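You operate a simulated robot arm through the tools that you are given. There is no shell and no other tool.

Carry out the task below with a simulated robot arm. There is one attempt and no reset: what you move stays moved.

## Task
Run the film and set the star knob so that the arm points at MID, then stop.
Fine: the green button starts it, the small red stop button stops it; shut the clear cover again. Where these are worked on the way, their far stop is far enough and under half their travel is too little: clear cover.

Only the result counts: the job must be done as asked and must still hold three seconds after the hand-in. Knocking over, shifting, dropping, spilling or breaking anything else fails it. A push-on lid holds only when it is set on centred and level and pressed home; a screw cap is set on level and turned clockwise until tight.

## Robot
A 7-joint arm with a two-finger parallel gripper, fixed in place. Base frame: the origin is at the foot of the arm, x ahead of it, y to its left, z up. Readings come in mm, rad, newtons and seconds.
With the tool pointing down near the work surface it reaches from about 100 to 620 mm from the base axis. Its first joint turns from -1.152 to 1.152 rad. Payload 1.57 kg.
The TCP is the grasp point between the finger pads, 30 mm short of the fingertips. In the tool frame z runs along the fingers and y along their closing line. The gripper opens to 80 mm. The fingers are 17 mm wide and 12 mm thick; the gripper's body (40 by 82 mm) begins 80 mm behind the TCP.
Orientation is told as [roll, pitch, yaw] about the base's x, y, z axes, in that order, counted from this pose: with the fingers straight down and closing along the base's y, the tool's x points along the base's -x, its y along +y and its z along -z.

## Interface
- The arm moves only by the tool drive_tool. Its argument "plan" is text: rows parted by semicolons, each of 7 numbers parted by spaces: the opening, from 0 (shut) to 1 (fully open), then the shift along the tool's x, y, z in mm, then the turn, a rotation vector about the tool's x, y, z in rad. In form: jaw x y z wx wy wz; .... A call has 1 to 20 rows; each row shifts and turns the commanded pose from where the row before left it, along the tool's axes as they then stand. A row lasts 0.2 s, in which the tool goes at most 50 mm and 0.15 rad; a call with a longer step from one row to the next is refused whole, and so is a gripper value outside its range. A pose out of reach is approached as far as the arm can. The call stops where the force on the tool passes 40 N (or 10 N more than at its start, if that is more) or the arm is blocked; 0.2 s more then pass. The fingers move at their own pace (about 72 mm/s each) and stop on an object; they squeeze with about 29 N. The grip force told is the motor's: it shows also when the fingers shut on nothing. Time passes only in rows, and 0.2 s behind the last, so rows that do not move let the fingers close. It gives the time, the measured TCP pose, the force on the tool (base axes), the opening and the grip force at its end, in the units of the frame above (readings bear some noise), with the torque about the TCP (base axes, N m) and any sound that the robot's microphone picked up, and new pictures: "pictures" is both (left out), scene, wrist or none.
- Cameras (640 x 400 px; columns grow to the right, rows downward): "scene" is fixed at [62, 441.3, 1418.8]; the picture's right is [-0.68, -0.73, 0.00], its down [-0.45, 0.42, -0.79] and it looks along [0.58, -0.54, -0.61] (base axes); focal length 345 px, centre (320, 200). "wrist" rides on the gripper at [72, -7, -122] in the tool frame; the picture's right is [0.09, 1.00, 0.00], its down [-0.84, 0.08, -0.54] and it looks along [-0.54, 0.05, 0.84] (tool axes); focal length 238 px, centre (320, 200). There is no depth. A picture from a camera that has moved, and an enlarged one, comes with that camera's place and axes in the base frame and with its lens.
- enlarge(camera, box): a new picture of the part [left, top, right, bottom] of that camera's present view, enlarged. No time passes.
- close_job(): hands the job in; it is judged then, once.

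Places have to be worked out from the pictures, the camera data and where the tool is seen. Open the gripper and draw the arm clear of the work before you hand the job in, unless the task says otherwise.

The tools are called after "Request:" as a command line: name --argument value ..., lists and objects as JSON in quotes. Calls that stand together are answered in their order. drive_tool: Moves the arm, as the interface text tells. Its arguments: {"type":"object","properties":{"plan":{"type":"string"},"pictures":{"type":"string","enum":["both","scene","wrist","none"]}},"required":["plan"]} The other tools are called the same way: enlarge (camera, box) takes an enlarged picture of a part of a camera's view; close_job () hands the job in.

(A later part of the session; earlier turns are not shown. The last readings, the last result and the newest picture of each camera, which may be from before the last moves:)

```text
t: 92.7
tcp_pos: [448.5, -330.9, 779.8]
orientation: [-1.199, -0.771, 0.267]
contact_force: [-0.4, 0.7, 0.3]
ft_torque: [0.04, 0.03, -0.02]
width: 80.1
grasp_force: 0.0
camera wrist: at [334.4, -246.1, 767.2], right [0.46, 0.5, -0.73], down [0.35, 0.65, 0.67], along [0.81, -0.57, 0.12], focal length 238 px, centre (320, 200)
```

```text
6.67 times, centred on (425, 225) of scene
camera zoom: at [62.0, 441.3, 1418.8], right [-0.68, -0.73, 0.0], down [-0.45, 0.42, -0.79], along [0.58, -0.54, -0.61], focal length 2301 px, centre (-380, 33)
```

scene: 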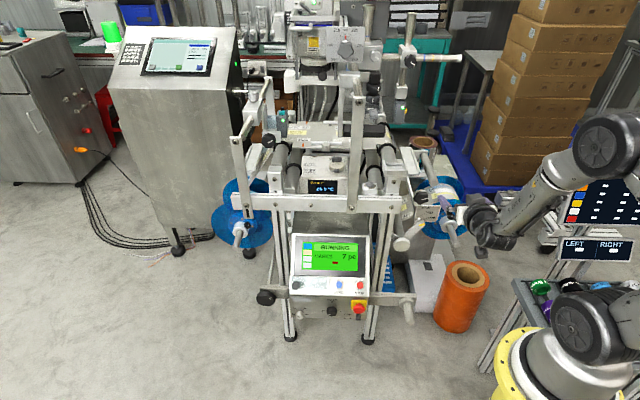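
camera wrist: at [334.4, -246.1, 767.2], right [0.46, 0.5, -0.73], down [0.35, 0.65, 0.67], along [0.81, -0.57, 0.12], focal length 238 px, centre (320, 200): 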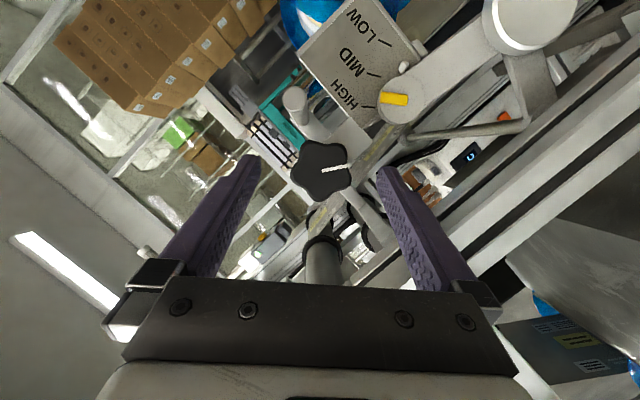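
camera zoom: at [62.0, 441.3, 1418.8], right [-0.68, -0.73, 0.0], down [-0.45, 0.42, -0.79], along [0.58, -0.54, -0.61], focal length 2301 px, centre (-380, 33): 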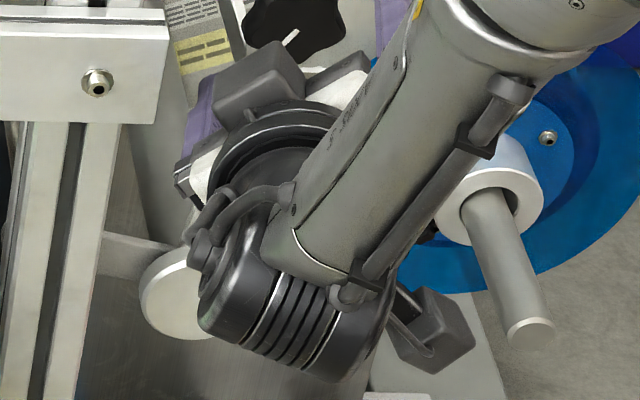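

It has kept rising toward HIGH (about 0.7 between MID and HIGH). I wait in place to see where it settles.

Request:
drive_tool --plan "1 0 0 0 0 0 0;1 0 0 0 0 0 0;1 0 0 0 0 0 0;1 0 0 0 0 0 0;1 0 0 0 0 0 0;1 0 0 0 0 0 0;1 0 0 0 0 0 0;1 0 0 0 0 0 0;1 0 0 0 0 0 0;1 0 0 0 0 0 0;1 0 0 0 0 0 0;1 0 0 0 0 0 0;1 0 0 0 0 0 0;1 0 0 0 0 0 0" --pictures "none"

Request:
enlarge --camera "wrist" --box '[300, 0, 500, 120]'

Request:
drive_tool --plan "1 0 0 0 0 0 0;1 0 0 0 0 0 0;1 0 0 0 0 0 0;1 0 0 0 0 0 0;1 0 0 0 0 0 0;1 0 0 0 0 0 0;1 0 0 0 0 0 0;1 0 0 0 0 0 0;1 0 0 0 0 0 0;1 0 0 0 0 0 0;1 0 0 0 0 0 0;1 0 0 0 0 0 0;1 0 0 0 0 0 0;1 0 0 0 0 0 0" --pictures "none"

Request:
enlarge --camera "wrist" --box '[300, 0, 500, 120]'

```text
t: 95.7
tcp_pos: [448.4, -329.6, 778.2]
orientation: [-1.198, -0.771, 0.267]
contact_force: [-0.2, 0.7, 0.2]
ft_torque: [-0.01, 0.0, 0.01]
width: 80.0
grasp_force: 0.0
```

```text
3.20 times, centred on (400, 60) of wrist
camera zoom: at [334.3, -246.1, 767.2], right [0.46, 0.5, -0.73], down [0.35, 0.65, 0.67], along [0.81, -0.57, 0.12], focal length 763 px, centre (64, 648)
```

zoom: 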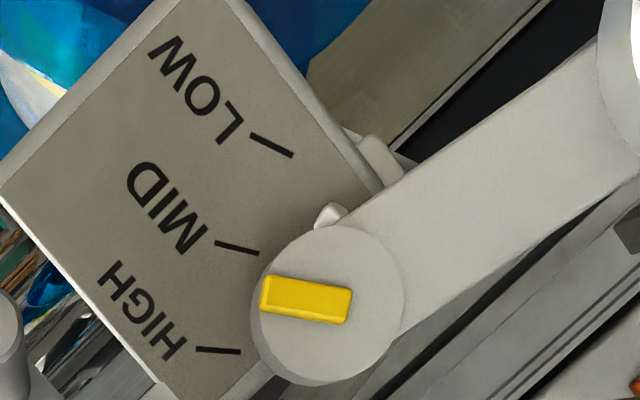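

```text
t: 98.7
tcp_pos: [446.6, -330.9, 778.2]
orientation: [-1.2, -0.772, 0.266]
contact_force: [1.0, -0.1, 1.1]
ft_torque: [0.01, -0.01, -0.05]
width: 80.0
grasp_force: 0.1
```

```text
3.20 times, centred on (400, 60) of wrist
camera zoom: at [334.4, -246.1, 767.2], right [0.46, 0.5, -0.73], down [0.35, 0.65, 0.67], along [0.81, -0.57, 0.12], focal length 763 px, centre (64, 648)
```

zoom: 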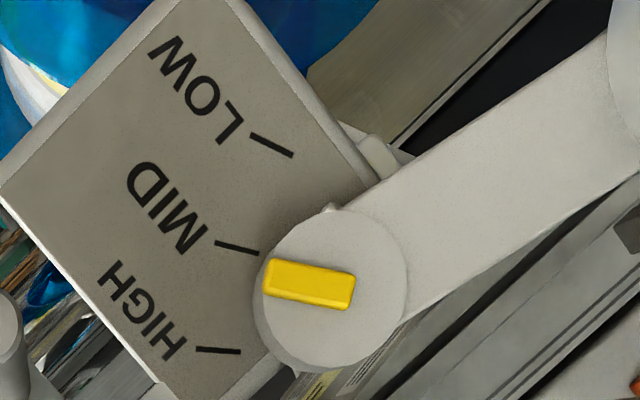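

Now it is drifting back toward MID, so the pointer swings slowly around some mean. I sample it over time from this fixed viewpoint to find the mean and period.

Request:
drive_tool --plan "1 0 0 0 0 0 0;1 0 0 0 0 0 0;1 0 0 0 0 0 0;1 0 0 0 0 0 0;1 0 0 0 0 0 0;1 0 0 0 0 0 0;1 0 0 0 0 0 0;1 0 0 0 0 0 0;1 0 0 0 0 0 0" --pictures "none"

Request:
enlarge --camera "wrist" --box '[300, 0, 500, 120]'

Request:
drive_tool --plan "1 0 0 0 0 0 0;1 0 0 0 0 0 0;1 0 0 0 0 0 0;1 0 0 0 0 0 0;1 0 0 0 0 0 0;1 0 0 0 0 0 0;1 0 0 0 0 0 0;1 0 0 0 0 0 0;1 0 0 0 0 0 0" --pictures "none"

Request:
enlarge --camera "wrist" --box '[300, 0, 500, 120]'

Request:
drive_tool --plan "1 0 0 0 0 0 0;1 0 0 0 0 0 0;1 0 0 0 0 0 0;1 0 0 0 0 0 0;1 0 0 0 0 0 0;1 0 0 0 0 0 0;1 0 0 0 0 0 0;1 0 0 0 0 0 0;1 0 0 0 0 0 0" --pictures "none"

Request:
enlarge --camera "wrist" --box '[300, 0, 500, 120]'

Request:
drive_tool --plan "1 0 0 0 0 0 0;1 0 0 0 0 0 0;1 0 0 0 0 0 0;1 0 0 0 0 0 0;1 0 0 0 0 0 0;1 0 0 0 0 0 0;1 0 0 0 0 0 0;1 0 0 0 0 0 0;1 0 0 0 0 0 0" --pictures "none"

Request:
enlarge --camera "wrist" --box '[300, 0, 500, 120]'

```text
t: 100.7
tcp_pos: [447.1, -330.7, 779.0]
orientation: [-1.2, -0.772, 0.266]
contact_force: [0.2, 0.0, -0.1]
ft_torque: [0.0, 0.02, -0.04]
width: 80.0
grasp_force: 0.0
```

```text
3.20 times, centred on (400, 60) of wrist
camera zoom: at [334.4, -246.1, 767.2], right [0.46, 0.5, -0.73], down [0.35, 0.65, 0.67], along [0.81, -0.57, 0.12], focal length 763 px, centre (64, 648)
```

zoom: 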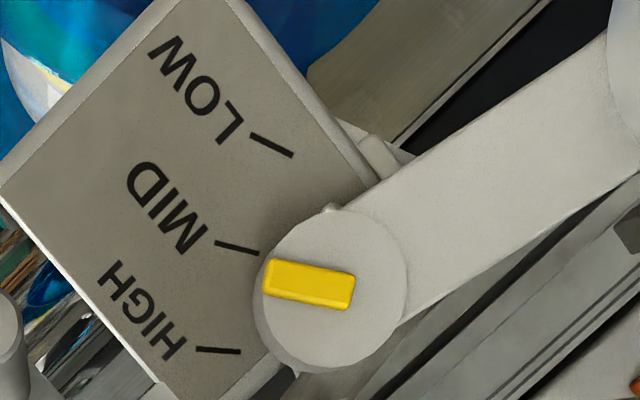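

```text
t: 102.7
tcp_pos: [448.4, -330.5, 780.1]
orientation: [-1.198, -0.772, 0.267]
contact_force: [-0.4, 0.6, 0.1]
ft_torque: [0.02, -0.01, -0.01]
width: 80.2
grasp_force: 0.1
```

```text
3.20 times, centred on (400, 60) of wrist
camera zoom: at [334.4, -246.1, 767.2], right [0.46, 0.5, -0.73], down [0.35, 0.65, 0.67], along [0.81, -0.57, 0.12], focal length 763 px, centre (64, 648)
```

zoom: 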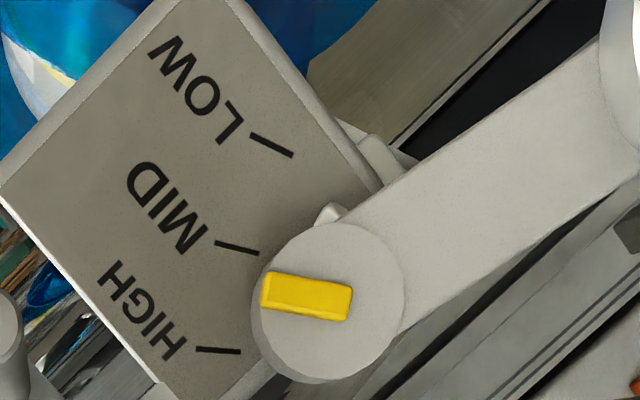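

```text
t: 104.7
tcp_pos: [446.8, -331.0, 779.8]
orientation: [-1.199, -0.773, 0.268]
contact_force: [-0.6, 0.0, -0.3]
ft_torque: [0.02, 0.02, 0.04]
width: 80.0
grasp_force: 0.0
```

```text
3.20 times, centred on (400, 60) of wrist
camera zoom: at [334.4, -246.1, 767.2], right [0.46, 0.5, -0.73], down [0.35, 0.65, 0.67], along [0.81, -0.57, 0.12], focal length 763 px, centre (64, 648)
```

zoom: 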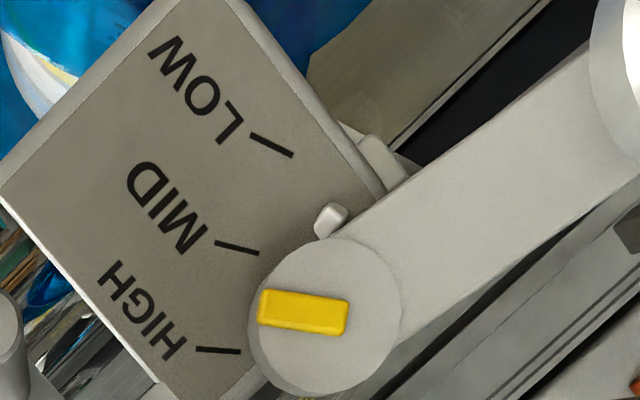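

```text
t: 106.7
tcp_pos: [448.3, -330.4, 780.0]
orientation: [-1.198, -0.771, 0.267]
contact_force: [-0.4, -0.4, 0.3]
ft_torque: [0.02, -0.02, -0.02]
width: 79.7
grasp_force: 0.0
```

```text
3.20 times, centred on (400, 60) of wrist
camera zoom: at [334.4, -246.1, 767.2], right [0.46, 0.5, -0.73], down [0.35, 0.65, 0.67], along [0.81, -0.57, 0.12], focal length 763 px, centre (64, 648)
```

zoom: 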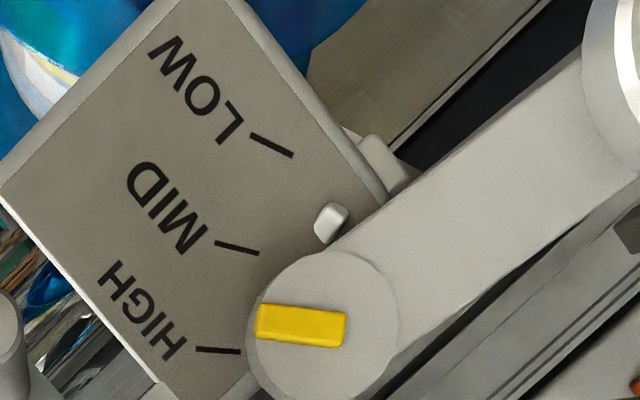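

The pointer swings with a period of about 14 s; its mean is at image row about 305, while MID corresponds to row about 255 (about half a mark lower). I'll take the knob back counter-clockwise about 0.57 rad: swing the open gripper forward, grip, and turn back.

Request:
drive_tool --plan "1 0 -0.9 0 -0.0424 -0.0011 0.1185;1 0 -0.9 0 -0.0424 -0.0011 0.1185;1 0 -0.9 0 -0.0424 -0.0011 0.1185;1 0 -0.9 0 -0.0424 -0.0011 0.1185;1 0 -0.9 0 -0.0424 -0.0011 0.1185;1 -3.7 -0.1 10.3 0 0 0;1 -3.7 -0.1 10.4 0 0 0;0.6 0 0 0 0 0 0;0.4 0 0 0 0 0 0;0.3 0 0 0 0 0 0;0.3 0 0 0 0 0 0" --pictures "wrist"

Request:
enlarge --camera "wrist" --box '[200, 60, 440, 220]'

```text
t: 109.1
tcp_pos: [461.0, -348.3, 781.8]
orientation: [-0.291, -1.208, -0.523]
contact_force: [7.9, 1.8, -2.4]
ft_torque: [0.24, 0.18, 0.69]
width: 44.0
grasp_force: 45.2
camera wrist: at [356.6, -255.6, 758.0], right [0.68, 0.71, -0.19], down [-0.03, 0.28, 0.96], along [0.73, -0.65, 0.21], focal length 238 px, centre (320, 200)
```

wrist: 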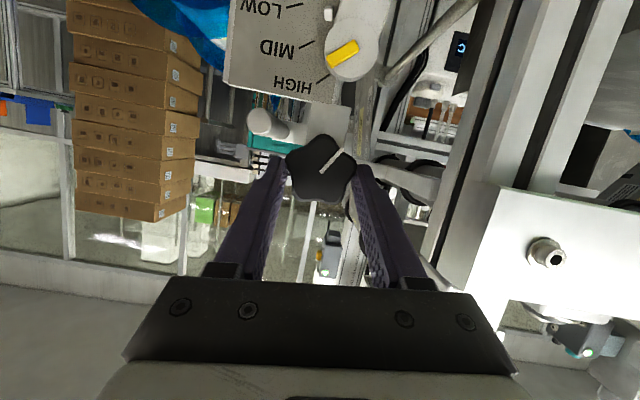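

```text
2.50 times, centred on (320, 140) of wrist
camera zoom: at [356.6, -255.6, 758.0], right [0.68, 0.71, -0.19], down [-0.03, 0.28, 0.96], along [0.73, -0.65, 0.21], focal length 596 px, centre (320, 350)
```

zoom: 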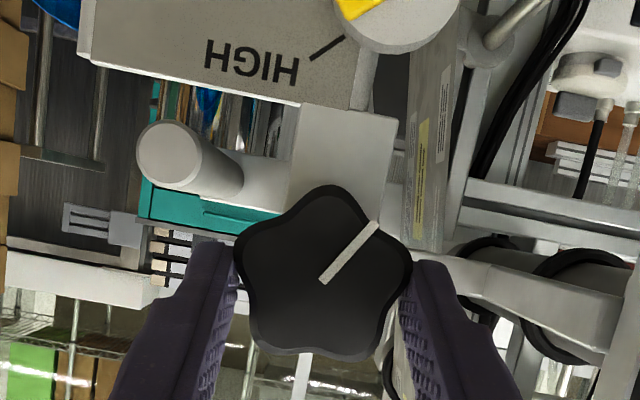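

The knob turned slightly (about 15–20° clockwise) during the last release, so I account for that. Now I turn it counter-clockwise 0.63 rad.

Request:
drive_tool --plan "0.3 0 0.9 0 0.0424 0.0011 -0.1185;0.3 0 0.9 0 0.0424 0.0011 -0.1185;0.3 0 0.9 0 0.0424 0.0011 -0.1185;0.3 0 0.9 0 0.0424 0.0011 -0.1185;0.3 0 0.9 0 0.0424 0.0011 -0.1185;0.3 0 0 0 0 0 0;0.3 0 0 0 0 0 0" --pictures "none"

Request:
enlarge --camera "wrist" --box '[200, 80, 440, 240]'

Request:
enlarge --camera "wrist" --box '[300, 0, 500, 120]'

```text
t: 110.7
tcp_pos: [464.5, -345.0, 778.1]
orientation: [-1.199, -0.772, 0.273]
contact_force: [2.3, 22.5, 3.2]
ft_torque: [0.16, -0.02, 0.85]
width: 44.0
grasp_force: 45.0
```

```text
2.50 times, centred on (320, 160) of wrist
camera zoom: at [350.8, -261.2, 766.9], right [0.46, 0.5, -0.73], down [0.35, 0.65, 0.67], along [0.81, -0.57, 0.12], focal length 596 px, centre (320, 300)
```

zoom: 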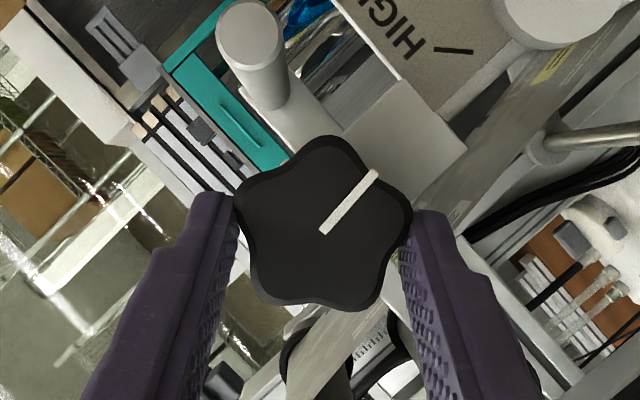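

```text
3.20 times, centred on (400, 60) of wrist
camera zoom: at [350.8, -261.2, 766.9], right [0.46, 0.5, -0.73], down [0.35, 0.65, 0.67], along [0.81, -0.57, 0.12], focal length 763 px, centre (64, 648)
```

zoom: 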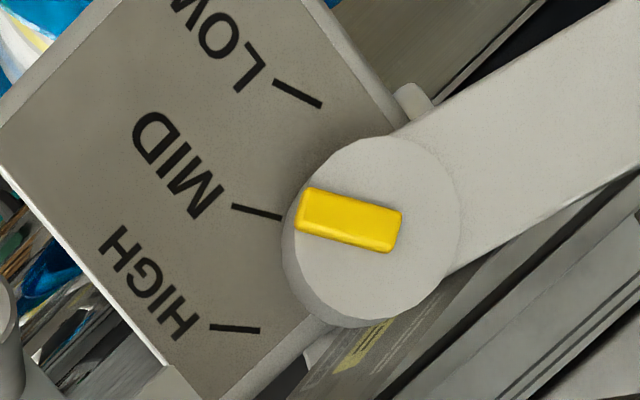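

I keep hold of the knob here, where the view of the pointer is good, and sample over a full swing to find the new mean.

Request:
drive_tool --plan "0.3 0 0 0 0 0 0;0.3 0 0 0 0 0 0;0.3 0 0 0 0 0 0;0.3 0 0 0 0 0 0;0.3 0 0 0 0 0 0;0.3 0 0 0 0 0 0;0.3 0 0 0 0 0 0;0.3 0 0 0 0 0 0;0.3 0 0 0 0 0 0;0.3 0 0 0 0 0 0;0.3 0 0 0 0 0 0;0.3 0 0 0 0 0 0;0.3 0 0 0 0 0 0;0.3 0 0 0 0 0 0;0.3 0 0 0 0 0 0;0.3 0 0 0 0 0 0;0.3 0 0 0 0 0 0" --pictures "none"

Request:
enlarge --camera "wrist" --box '[300, 0, 500, 120]'

Request:
drive_tool --plan "0.3 0 0 0 0 0 0;0.3 0 0 0 0 0 0;0.3 0 0 0 0 0 0;0.3 0 0 0 0 0 0;0.3 0 0 0 0 0 0;0.3 0 0 0 0 0 0;0.3 0 0 0 0 0 0;0.3 0 0 0 0 0 0;0.3 0 0 0 0 0 0;0.3 0 0 0 0 0 0;0.3 0 0 0 0 0 0;0.3 0 0 0 0 0 0;0.3 0 0 0 0 0 0;0.3 0 0 0 0 0 0;0.3 0 0 0 0 0 0;0.3 0 0 0 0 0 0;0.3 0 0 0 0 0 0" --pictures "none"

Request:
enlarge --camera "wrist" --box '[300, 0, 500, 120]'

Request:
drive_tool --plan "0.3 0 0 0 0 0 0;0.3 0 0 0 0 0 0;0.3 0 0 0 0 0 0;0.3 0 0 0 0 0 0;0.3 0 0 0 0 0 0;0.3 0 0 0 0 0 0;0.3 0 0 0 0 0 0;0.3 0 0 0 0 0 0;0.3 0 0 0 0 0 0;0.3 0 0 0 0 0 0;0.3 0 0 0 0 0 0;0.3 0 0 0 0 0 0;0.3 0 0 0 0 0 0;0.3 0 0 0 0 0 0;0.3 0 0 0 0 0 0;0.3 0 0 0 0 0 0;0.3 0 0 0 0 0 0" --pictures "none"

Request:
enlarge --camera "wrist" --box '[300, 0, 500, 120]'

Request:
drive_tool --plan "0.3 0 0 0 0 0 0;0.3 0 0 0 0 0 0;0.3 0 0 0 0 0 0;0.3 0 0 0 0 0 0;0.3 0 0 0 0 0 0;0.3 0 0 0 0 0 0;0.3 0 0 0 0 0 0;0.3 0 0 0 0 0 0;0.3 0 0 0 0 0 0;0.3 0 0 0 0 0 0;0.3 0 0 0 0 0 0;0.3 0 0 0 0 0 0;0.3 0 0 0 0 0 0;0.3 0 0 0 0 0 0;0.3 0 0 0 0 0 0;0.3 0 0 0 0 0 0;0.3 0 0 0 0 0 0" --pictures "none"

Request:
enlarge --camera "wrist" --box '[300, 0, 500, 120]'

```text
t: 114.3
tcp_pos: [463.4, -345.8, 779.5]
orientation: [-1.198, -0.77, 0.27]
contact_force: [3.1, 22.9, 0.2]
ft_torque: [0.27, 0.04, 0.34]
width: 43.9
grasp_force: 45.0
```

```text
3.20 times, centred on (400, 60) of wrist
camera zoom: at [350.9, -261.1, 766.8], right [0.46, 0.5, -0.73], down [0.35, 0.65, 0.67], along [0.81, -0.57, 0.12], focal length 763 px, centre (64, 648)
```

zoom: 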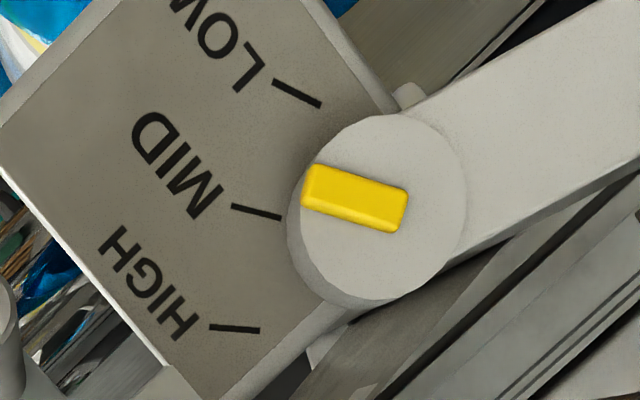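

```text
t: 117.9
tcp_pos: [463.2, -343.7, 778.9]
orientation: [-1.198, -0.771, 0.267]
contact_force: [4.8, 22.3, -3.8]
ft_torque: [0.27, 0.05, 0.37]
width: 44.0
grasp_force: 45.0
```

```text
3.20 times, centred on (400, 60) of wrist
camera zoom: at [350.9, -261.2, 766.8], right [0.46, 0.5, -0.73], down [0.35, 0.65, 0.67], along [0.81, -0.57, 0.12], focal length 763 px, centre (64, 648)
```

zoom: 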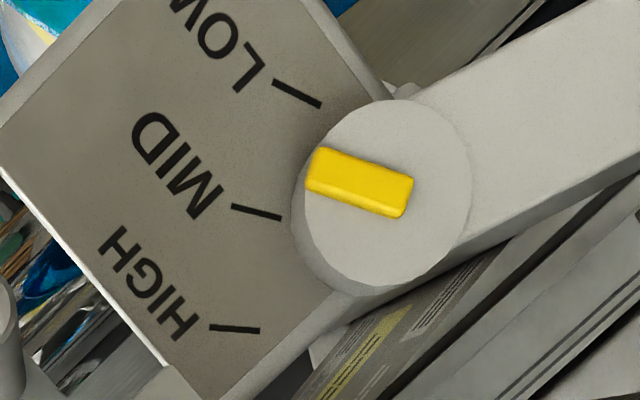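

```text
t: 121.5
tcp_pos: [464.8, -345.6, 779.2]
orientation: [-1.197, -0.772, 0.268]
contact_force: [5.5, 21.9, -4.2]
ft_torque: [0.31, 0.03, 0.38]
width: 43.7
grasp_force: 44.9
```

```text
3.20 times, centred on (400, 60) of wrist
camera zoom: at [350.9, -261.2, 766.8], right [0.46, 0.5, -0.73], down [0.35, 0.65, 0.67], along [0.81, -0.57, 0.12], focal length 763 px, centre (64, 648)
```

zoom: 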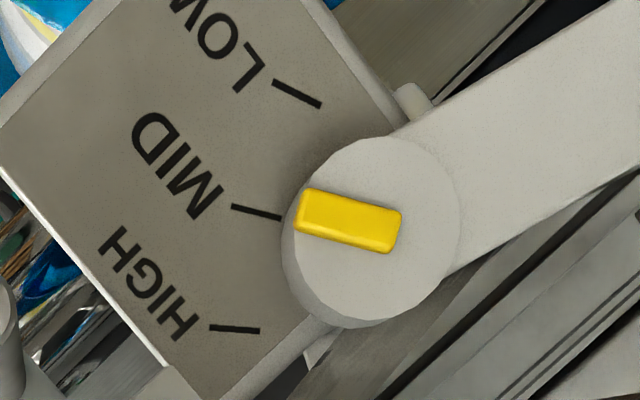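

```text
t: 125.1
tcp_pos: [463.4, -344.4, 778.6]
orientation: [-1.198, -0.772, 0.27]
contact_force: [5.9, 19.9, -5.1]
ft_torque: [0.24, 0.01, 0.41]
width: 43.8
grasp_force: 44.9
```

```text
3.20 times, centred on (400, 60) of wrist
camera zoom: at [351.0, -261.3, 766.7], right [0.46, 0.5, -0.73], down [0.35, 0.65, 0.67], along [0.81, -0.57, 0.12], focal length 763 px, centre (64, 648)
```

zoom: 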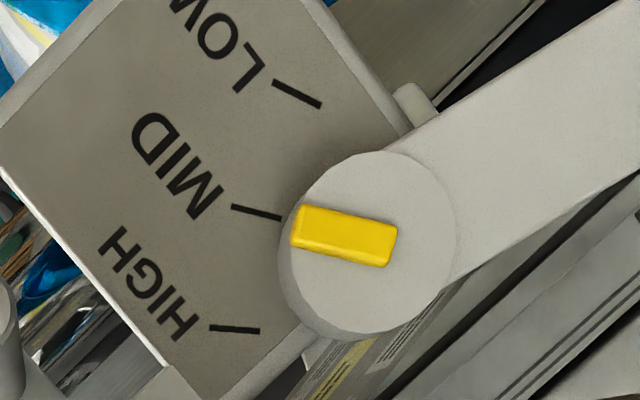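

I worked the tick and stripe geometry out in 3D: ticks lie at about 25.6°, 34.1° and 42.7° about the pivot, and MID corresponds to stripe-centre row about 219 in this view. The swing so far is about 31.3°–35.4°, so the mean is very near MID. I sample further to pin it down.

Request:
drive_tool --plan "0.3 0 0 0 0 0 0;0.3 0 0 0 0 0 0;0.3 0 0 0 0 0 0;0.3 0 0 0 0 0 0;0.3 0 0 0 0 0 0;0.3 0 0 0 0 0 0;0.3 0 0 0 0 0 0;0.3 0 0 0 0 0 0;0.3 0 0 0 0 0 0" --pictures "none"

Request:
enlarge --camera "wrist" --box '[300, 0, 500, 120]'

Request:
drive_tool --plan "0.3 0 0 0 0 0 0;0.3 0 0 0 0 0 0;0.3 0 0 0 0 0 0;0.3 0 0 0 0 0 0;0.3 0 0 0 0 0 0;0.3 0 0 0 0 0 0;0.3 0 0 0 0 0 0;0.3 0 0 0 0 0 0;0.3 0 0 0 0 0 0" --pictures "none"

Request:
enlarge --camera "wrist" --box '[300, 0, 500, 120]'

Request:
drive_tool --plan "0.3 0 0 0 0 0 0;0.3 0 0 0 0 0 0;0.3 0 0 0 0 0 0;0.3 0 0 0 0 0 0;0.3 0 0 0 0 0 0;0.3 0 0 0 0 0 0;0.3 0 0 0 0 0 0;0.3 0 0 0 0 0 0;0.3 0 0 0 0 0 0" --pictures "none"

Request:
enlarge --camera "wrist" --box '[300, 0, 500, 120]'

Request:
drive_tool --plan "0.3 0 0 0 0 0 0;0.3 0 0 0 0 0 0;0.3 0 0 0 0 0 0;0.3 0 0 0 0 0 0;0.3 0 0 0 0 0 0;0.3 0 0 0 0 0 0;0.3 0 0 0 0 0 0;0.3 0 0 0 0 0 0;0.3 0 0 0 0 0 0" --pictures "none"

Request:
enlarge --camera "wrist" --box '[300, 0, 500, 120]'

Request:
drive_tool --plan "0.3 0 0 0 0 0 0;0.3 0 0 0 0 0 0;0.3 0 0 0 0 0 0;0.3 0 0 0 0 0 0;0.3 0 0 0 0 0 0;0.3 0 0 0 0 0 0;0.3 0 0 0 0 0 0;0.3 0 0 0 0 0 0;0.3 0 0 0 0 0 0" --pictures "none"

Request:
enlarge --camera "wrist" --box '[300, 0, 500, 120]'

```text
t: 127.1
tcp_pos: [463.9, -345.2, 778.8]
orientation: [-1.198, -0.77, 0.269]
contact_force: [6.1, 19.5, -6.2]
ft_torque: [0.24, 0.03, 0.37]
width: 43.9
grasp_force: 45.1
```

```text
3.20 times, centred on (400, 60) of wrist
camera zoom: at [351.0, -261.3, 766.7], right [0.46, 0.5, -0.73], down [0.35, 0.65, 0.67], along [0.81, -0.57, 0.12], focal length 763 px, centre (64, 648)
```

zoom: 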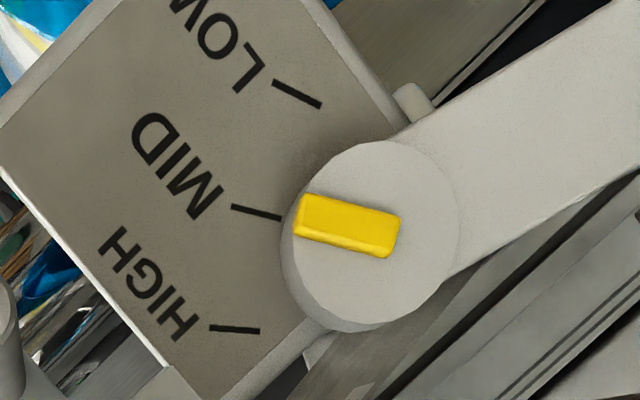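

```text
t: 129.1
tcp_pos: [464.2, -345.1, 779.0]
orientation: [-1.197, -0.771, 0.268]
contact_force: [8.3, 19.2, -5.2]
ft_torque: [0.24, -0.05, 0.33]
width: 44.1
grasp_force: 45.4
```

```text
3.20 times, centred on (400, 60) of wrist
camera zoom: at [351.0, -261.3, 766.7], right [0.46, 0.5, -0.73], down [0.35, 0.65, 0.67], along [0.81, -0.57, 0.12], focal length 763 px, centre (64, 648)
```

zoom: 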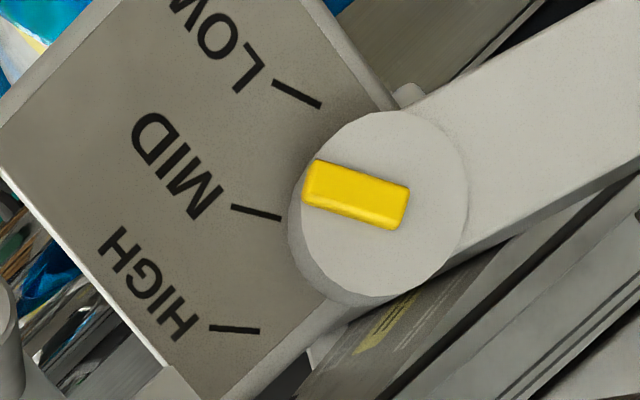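

```text
t: 131.1
tcp_pos: [463.9, -344.5, 778.6]
orientation: [-1.196, -0.771, 0.27]
contact_force: [9.0, 17.4, -6.6]
ft_torque: [0.25, 0.03, 0.37]
width: 43.6
grasp_force: 45.3
```

```text
3.20 times, centred on (400, 60) of wrist
camera zoom: at [351.0, -261.3, 766.7], right [0.46, 0.5, -0.73], down [0.35, 0.65, 0.67], along [0.81, -0.57, 0.12], focal length 763 px, centre (64, 648)
```

zoom: 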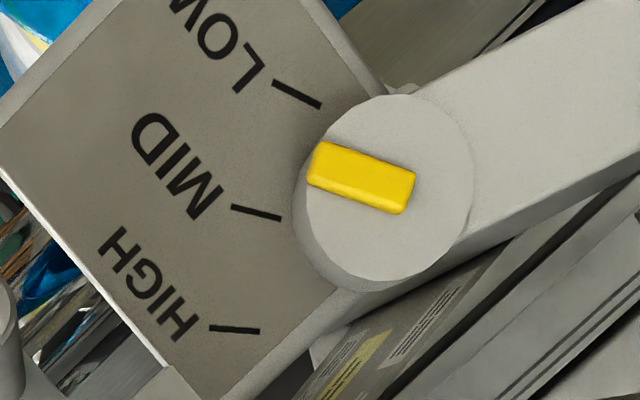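

```text
t: 133.1
tcp_pos: [464.9, -345.1, 779.3]
orientation: [-1.197, -0.771, 0.27]
contact_force: [8.3, 17.8, -6.6]
ft_torque: [0.23, 0.01, 0.34]
width: 43.6
grasp_force: 44.7
```

```text
3.20 times, centred on (400, 60) of wrist
camera zoom: at [351.0, -261.3, 766.7], right [0.46, 0.5, -0.73], down [0.35, 0.65, 0.67], along [0.81, -0.57, 0.12], focal length 763 px, centre (64, 648)
```

zoom: 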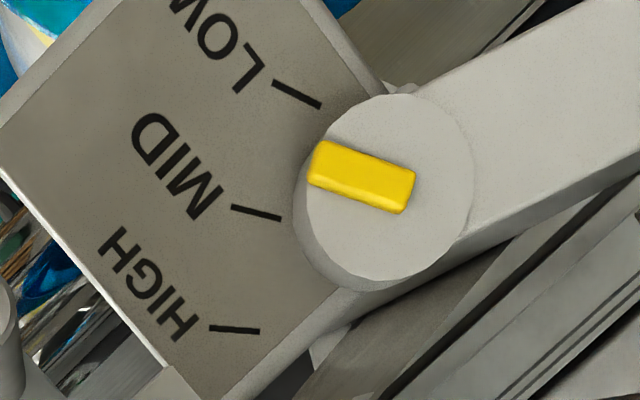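

```text
t: 135.1
tcp_pos: [464.4, -345.0, 778.8]
orientation: [-1.196, -0.771, 0.269]
contact_force: [9.8, 17.0, -7.1]
ft_torque: [0.24, -0.05, 0.32]
width: 43.5
grasp_force: 45.2
```

```text
3.20 times, centred on (400, 60) of wrist
camera zoom: at [351.0, -261.4, 766.7], right [0.46, 0.5, -0.73], down [0.35, 0.65, 0.67], along [0.81, -0.57, 0.12], focal length 763 px, centre (64, 648)
```

zoom: 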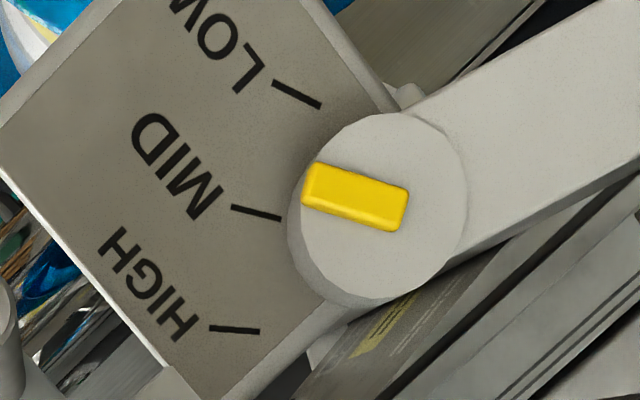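

Mean is at row about 206, roughly 1° under MID. With about 8°/rad sensitivity I add 0.11 rad clockwise, then relieve the sideways force before releasing so the knob doesn't turn.

Request:
drive_tool --plan "0.3 0 -0.8 0 -0.0371 -0.001 0.1037;0.3 0 0 0 0 0 0;0.3 0 0.7 0 0 0 0;0.3 0 0.7 0 0 0 0;0.3 0 0 0 0 0 0" --pictures "none"

Request:
enlarge --camera "wrist" --box '[200, 80, 440, 240]'

Request:
enlarge --camera "wrist" --box '[300, 0, 500, 120]'

```text
t: 136.3
tcp_pos: [463.8, -345.5, 779.9]
orientation: [-1.121, -0.869, 0.209]
contact_force: [4.8, 15.6, 2.4]
ft_torque: [0.83, 0.72, 0.44]
width: 43.7
grasp_force: 45.2
```

```text
2.50 times, centred on (320, 160) of wrist
camera zoom: at [351.9, -260.4, 764.2], right [0.52, 0.55, -0.65], down [0.3, 0.6, 0.75], along [0.8, -0.58, 0.15], focal length 596 px, centre (320, 300)
```

zoom: 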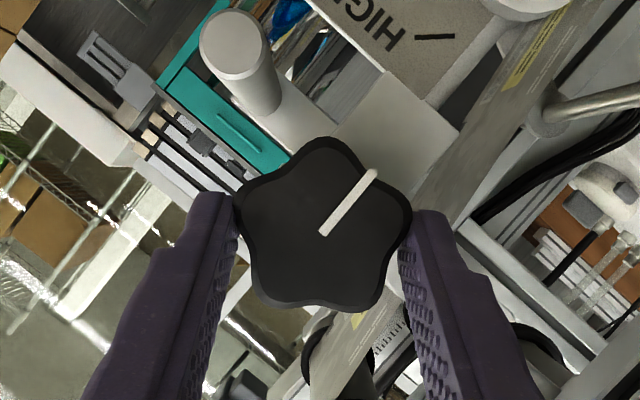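

```text
3.20 times, centred on (400, 60) of wrist
camera zoom: at [351.9, -260.4, 764.2], right [0.52, 0.55, -0.65], down [0.3, 0.6, 0.75], along [0.8, -0.58, 0.15], focal length 763 px, centre (64, 648)
```

zoom: 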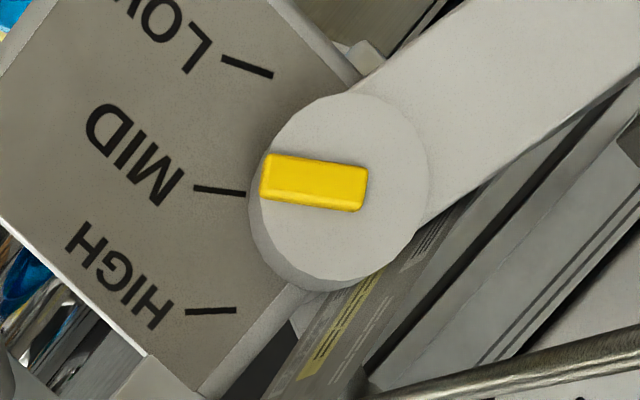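

The turn is applied. I relieve a bit more sideways force, then open in small steps and retreat straight along the knob axis.

Request:
drive_tool --plan "0.3 0 1 0 0 0 0;0.3 0 0 0 0 0 0;0.56 0 0 0 0 0 0;0.6 0 0 0 0 0 0;0.7 0 0 0 0 0 0;1 0 0 0 0 0 0;1 0 0 0 0 0 0;1 7.4 0.2 -20.7 0 0 0;1 0 0 0 0 0 0" --pictures "none"

Request:
enlarge --camera "wrist" --box '[200, 80, 440, 240]'

Request:
enlarge --camera "wrist" --box '[300, 0, 500, 120]'

```text
t: 138.3
tcp_pos: [446.8, -329.2, 777.7]
orientation: [-1.117, -0.867, 0.208]
contact_force: [-0.1, -0.4, 0.1]
ft_torque: [0.03, -0.01, 0.02]
width: 79.8
grasp_force: 0.1
```

```text
2.50 times, centred on (320, 160) of wrist
camera zoom: at [335.0, -243.4, 763.1], right [0.52, 0.55, -0.65], down [0.3, 0.6, 0.75], along [0.8, -0.58, 0.15], focal length 596 px, centre (320, 300)
```

zoom: 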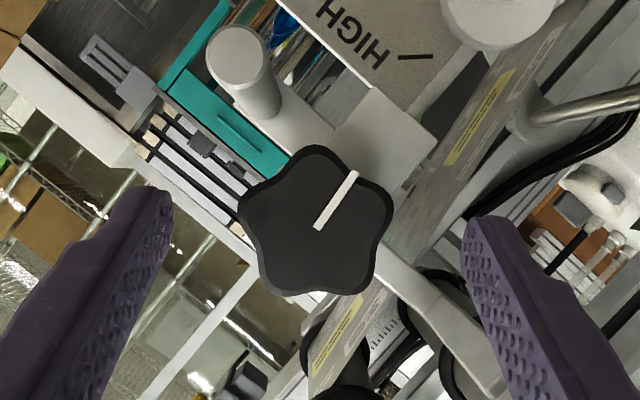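

```text
3.20 times, centred on (400, 60) of wrist
camera zoom: at [335.0, -243.4, 763.1], right [0.52, 0.55, -0.65], down [0.3, 0.6, 0.75], along [0.8, -0.58, 0.15], focal length 763 px, centre (64, 648)
```

zoom: 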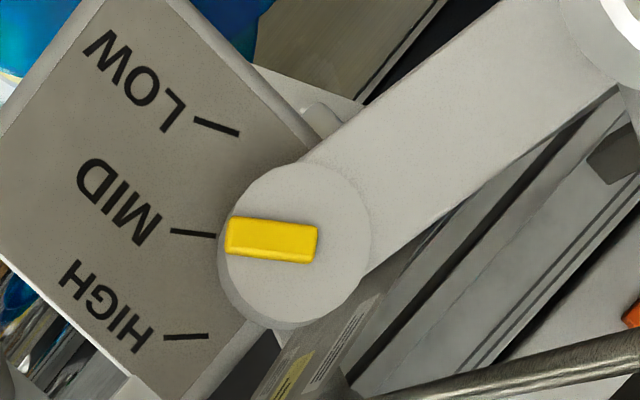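

The knob's line is essentially unchanged after release (50° vs 56° with the view shift). I sample the pointer over another full swing from this fixed viewpoint.

Request:
drive_tool --plan "1 0 0 0 0 0 0;1 0 0 0 0 0 0;1 0 0 0 0 0 0;1 0 0 0 0 0 0;1 0 0 0 0 0 0;1 0 0 0 0 0 0;1 0 0 0 0 0 0;1 0 0 0 0 0 0;1 0 0 0 0 0 0" --pictures "none"

Request:
enlarge --camera "wrist" --box '[300, 0, 500, 120]'

Request:
drive_tool --plan "1 0 0 0 0 0 0;1 0 0 0 0 0 0;1 0 0 0 0 0 0;1 0 0 0 0 0 0;1 0 0 0 0 0 0;1 0 0 0 0 0 0;1 0 0 0 0 0 0;1 0 0 0 0 0 0;1 0 0 0 0 0 0" --pictures "none"

Request:
enlarge --camera "wrist" --box '[300, 0, 500, 120]'

Request:
drive_tool --plan "1 0 0 0 0 0 0;1 0 0 0 0 0 0;1 0 0 0 0 0 0;1 0 0 0 0 0 0;1 0 0 0 0 0 0;1 0 0 0 0 0 0;1 0 0 0 0 0 0;1 0 0 0 0 0 0;1 0 0 0 0 0 0;1 0 0 0 0 0 0;1 0 0 0 0 0 0;1 0 0 0 0 0 0;1 0 0 0 0 0 0;1 0 0 0 0 0 0" --pictures "none"

Request:
enlarge --camera "wrist" --box '[300, 0, 500, 120]'

Request:
drive_tool --plan "1 0 0 0 0 0 0;1 0 0 0 0 0 0;1 0 0 0 0 0 0;1 0 0 0 0 0 0;1 0 0 0 0 0 0;1 0 0 0 0 0 0;1 0 0 0 0 0 0;1 0 0 0 0 0 0;1 0 0 0 0 0 0" --pictures "none"

Request:
enlarge --camera "wrist" --box '[300, 0, 500, 120]'

Request:
drive_tool --plan "1 0 0 0 0 0 0;1 0 0 0 0 0 0;1 0 0 0 0 0 0;1 0 0 0 0 0 0;1 0 0 0 0 0 0;1 0 0 0 0 0 0;1 0 0 0 0 0 0;1 0 0 0 0 0 0;1 0 0 0 0 0 0" --pictures "none"

Request:
enlarge --camera "wrist" --box '[300, 0, 500, 120]'

Request:
drive_tool --plan "1 0 0 0 0 0 0;1 0 0 0 0 0 0;1 0 0 0 0 0 0;1 0 0 0 0 0 0;1 0 0 0 0 0 0;1 0 0 0 0 0 0;1 0 0 0 0 0 0;1 0 0 0 0 0 0;1 0 0 0 0 0 0" --pictures "none"

Request:
enlarge --camera "wrist" --box '[300, 0, 500, 120]'

```text
t: 140.3
tcp_pos: [448.0, -329.7, 776.9]
orientation: [-1.118, -0.867, 0.207]
contact_force: [-0.9, 0.5, 0.9]
ft_torque: [-0.03, 0.0, 0.01]
width: 80.0
grasp_force: 0.1
```

```text
3.20 times, centred on (400, 60) of wrist
camera zoom: at [335.1, -243.6, 763.0], right [0.52, 0.55, -0.65], down [0.3, 0.6, 0.75], along [0.8, -0.58, 0.14], focal length 763 px, centre (64, 648)
```

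zoom: 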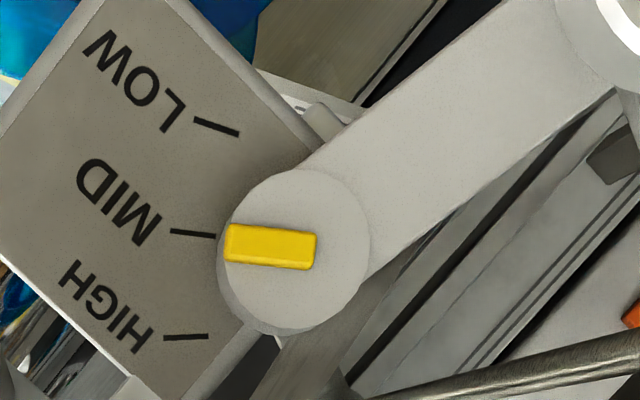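

```text
t: 142.3
tcp_pos: [446.8, -329.0, 777.7]
orientation: [-1.118, -0.868, 0.206]
contact_force: [-0.4, -0.6, 0.5]
ft_torque: [-0.02, -0.02, 0.06]
width: 80.2
grasp_force: 0.0
```

```text
3.20 times, centred on (400, 60) of wrist
camera zoom: at [335.1, -243.6, 763.0], right [0.52, 0.55, -0.65], down [0.3, 0.6, 0.75], along [0.8, -0.58, 0.14], focal length 763 px, centre (64, 648)
```

zoom: 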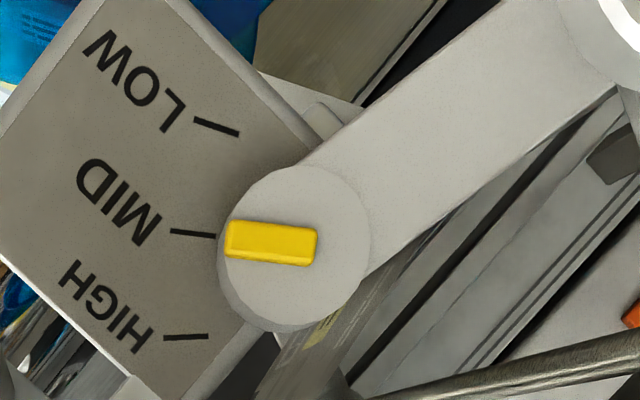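

```text
t: 145.3
tcp_pos: [447.2, -329.4, 778.6]
orientation: [-1.119, -0.869, 0.208]
contact_force: [1.1, 0.5, 0.3]
ft_torque: [-0.03, 0.01, 0.03]
width: 80.2
grasp_force: 0.1
```

```text
3.20 times, centred on (400, 60) of wrist
camera zoom: at [335.1, -243.6, 763.0], right [0.52, 0.55, -0.65], down [0.3, 0.6, 0.75], along [0.8, -0.58, 0.14], focal length 763 px, centre (64, 648)
```

zoom: 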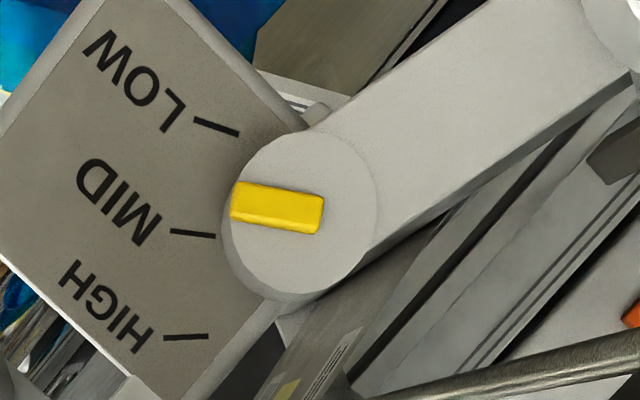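

```text
t: 147.3
tcp_pos: [446.3, -329.5, 777.7]
orientation: [-1.118, -0.869, 0.208]
contact_force: [-0.2, -1.0, 0.0]
ft_torque: [-0.03, 0.0, 0.01]
width: 80.0
grasp_force: 0.0
```

```text
3.20 times, centred on (400, 60) of wrist
camera zoom: at [335.1, -243.6, 763.0], right [0.52, 0.55, -0.65], down [0.3, 0.6, 0.75], along [0.8, -0.58, 0.14], focal length 763 px, centre (64, 648)
```

zoom: 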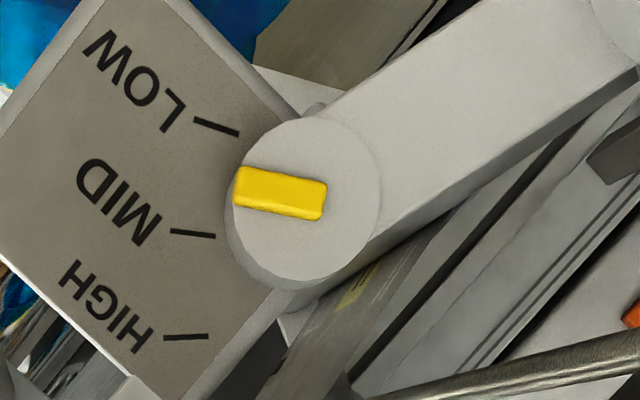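

```text
t: 149.3
tcp_pos: [446.6, -328.6, 778.3]
orientation: [-1.119, -0.866, 0.207]
contact_force: [0.3, -0.8, 0.3]
ft_torque: [0.02, 0.04, -0.02]
width: 80.1
grasp_force: 0.0
```

```text
3.20 times, centred on (400, 60) of wrist
camera zoom: at [335.1, -243.6, 763.0], right [0.52, 0.55, -0.65], down [0.3, 0.6, 0.75], along [0.8, -0.58, 0.14], focal length 763 px, centre (64, 648)
```

zoom: 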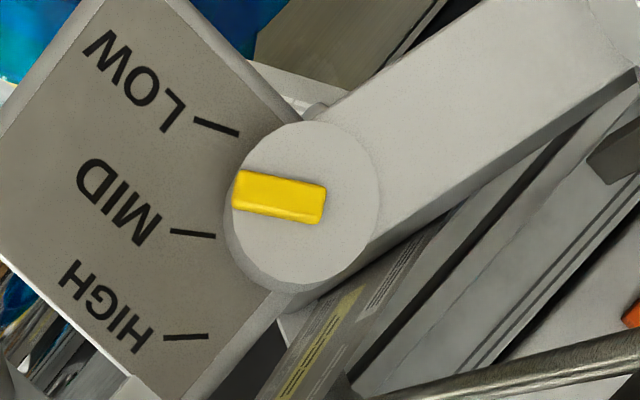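

```text
t: 151.3
tcp_pos: [447.7, -329.8, 777.8]
orientation: [-1.118, -0.868, 0.207]
contact_force: [0.9, 0.9, 0.7]
ft_torque: [0.02, -0.02, 0.01]
width: 80.3
grasp_force: 0.0
```

```text
3.20 times, centred on (400, 60) of wrist
camera zoom: at [335.1, -243.6, 763.1], right [0.52, 0.55, -0.65], down [0.3, 0.6, 0.75], along [0.8, -0.58, 0.14], focal length 763 px, centre (64, 648)
```

zoom: 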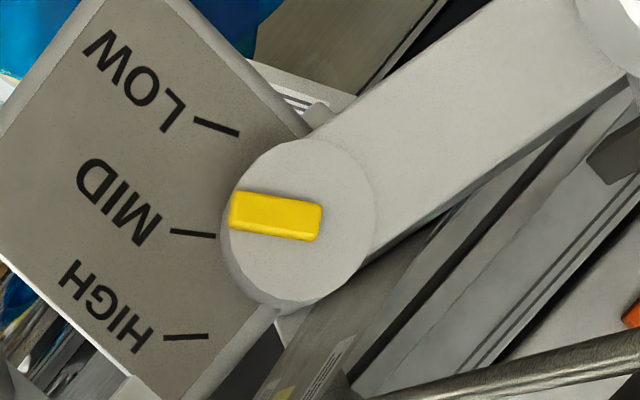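

With depth worked out (stripe about 12 mm in front of the plate), the swing is about 31.3°–35.9°, mean 33.6°, against MID at 34.1°: good. Now I draw back from the knob, turn the tool to the panel-pressing orientation and head for the small red STOP.

Request:
drive_tool --plan "1 4.8 -8.1 -43.4 0 0 0;1 4.8 -8.1 -43.4 0 0 0;1 4.8 -8.1 -43.4 0 0 0;1 0 0 0 -0.0511 -0.0017 -0.1264;1 0 0 0 -0.0511 -0.0017 -0.1264;1 0 0 0 -0.0511 -0.0017 -0.1264;1 0 0 0 -0.0511 -0.0017 -0.1264;1 0 0 0 -0.0511 -0.0017 -0.1264;1 0 0 0 -0.0511 -0.0017 -0.1264;1 0 0 0 -0.0511 -0.0017 -0.1264;1 0 0 0 -0.0511 -0.0017 -0.1264;1 0 0 0 0 0 0" --pictures "both"

Request:
enlarge --camera "scene" --box '[375, 170, 485, 260]'

```text
t: 153.9
tcp_pos: [359.0, -239.3, 819.4]
orientation: [-0.936, 0.013, 0.776]
contact_force: [0.1, -0.7, -0.1]
ft_torque: [0.02, 0.02, 0.01]
width: 80.0
grasp_force: 0.1
camera wrist: at [241.1, -222.2, 899.2], right [-0.49, 0.35, -0.8], down [0.26, 0.93, 0.25], along [0.83, -0.09, -0.55], focal length 238 px, centre (320, 200)
```

scene: 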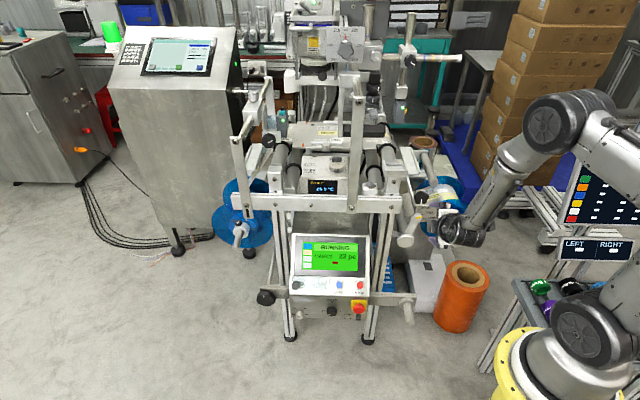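
wrist: 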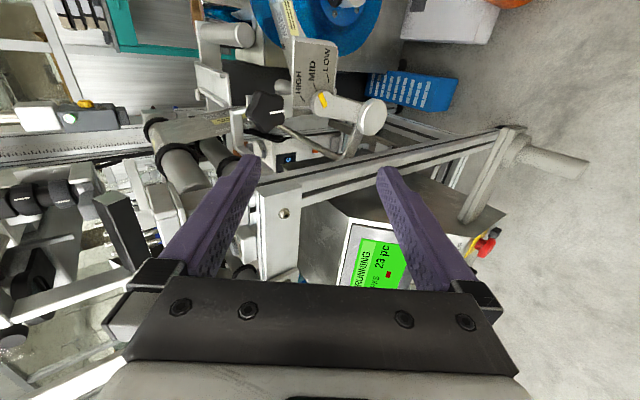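

```text
4.44 times, centred on (430, 215) of scene
camera zoom: at [62.0, 441.3, 1418.8], right [-0.68, -0.73, 0.0], down [-0.45, 0.42, -0.79], along [0.58, -0.54, -0.61], focal length 1534 px, centre (-169, 133)
```

zoom: 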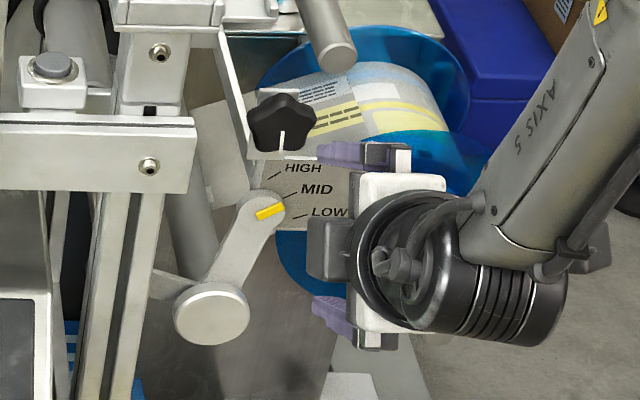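

The orientation is right and the arm sits at MID as expected from this raised view. I travel to 40 mm in front of STOP.

Request:
drive_tool --plan "1 -29.3 27.7 14 0 0 0;1 -29.3 27.7 14 0 0 0;1 -29.3 27.7 14 0 0 0;1 -29.3 27.7 14 0 0 0;1 -29.3 27.7 14 0 0 0;1 -29.3 27.7 14 0 0 0;1 0 0 0 0 0 0" --pictures "both"

Request:
enlarge --camera "wrist" --box '[230, 60, 430, 260]'

Request:
enlarge --camera "scene" --box '[375, 170, 485, 260]'

```text
t: 155.5
tcp_pos: [463.5, -93.9, 634.1]
orientation: [-0.938, 0.009, 0.775]
contact_force: [-0.4, -0.3, -0.7]
ft_torque: [-0.02, 0.0, -0.01]
width: 79.9
grasp_force: 0.2
camera wrist: at [345.5, -76.6, 714.3], right [-0.48, 0.35, -0.8], down [0.26, 0.93, 0.25], along [0.83, -0.09, -0.54], focal length 238 px, centre (320, 200)
```

scene: 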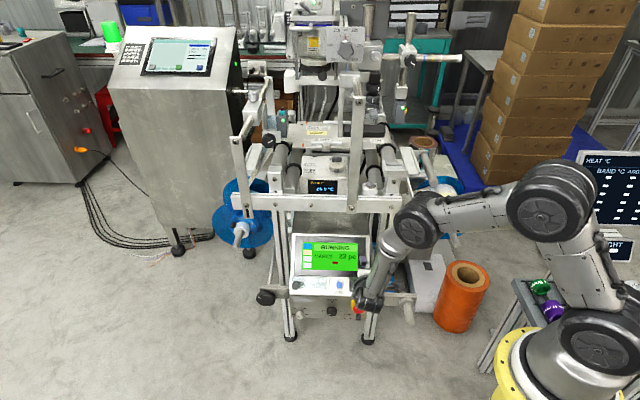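
wrist: 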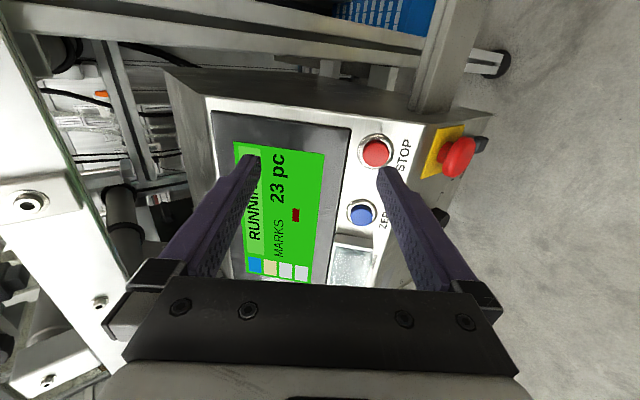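

```text
2.00 times, centred on (330, 160) of wrist
camera zoom: at [345.5, -76.6, 714.3], right [-0.48, 0.35, -0.8], down [0.26, 0.93, 0.25], along [0.83, -0.09, -0.54], focal length 477 px, centre (300, 280)
```

zoom: 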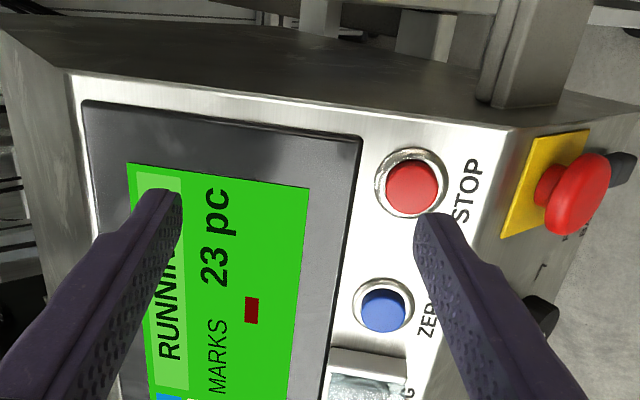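

```text
4.44 times, centred on (430, 215) of scene
camera zoom: at [62.0, 441.3, 1418.8], right [-0.68, -0.73, 0.0], down [-0.45, 0.42, -0.79], along [0.58, -0.54, -0.61], focal length 1534 px, centre (-169, 133)
```

zoom: 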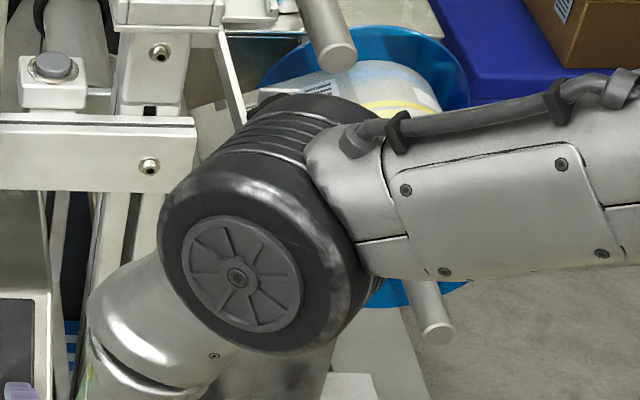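

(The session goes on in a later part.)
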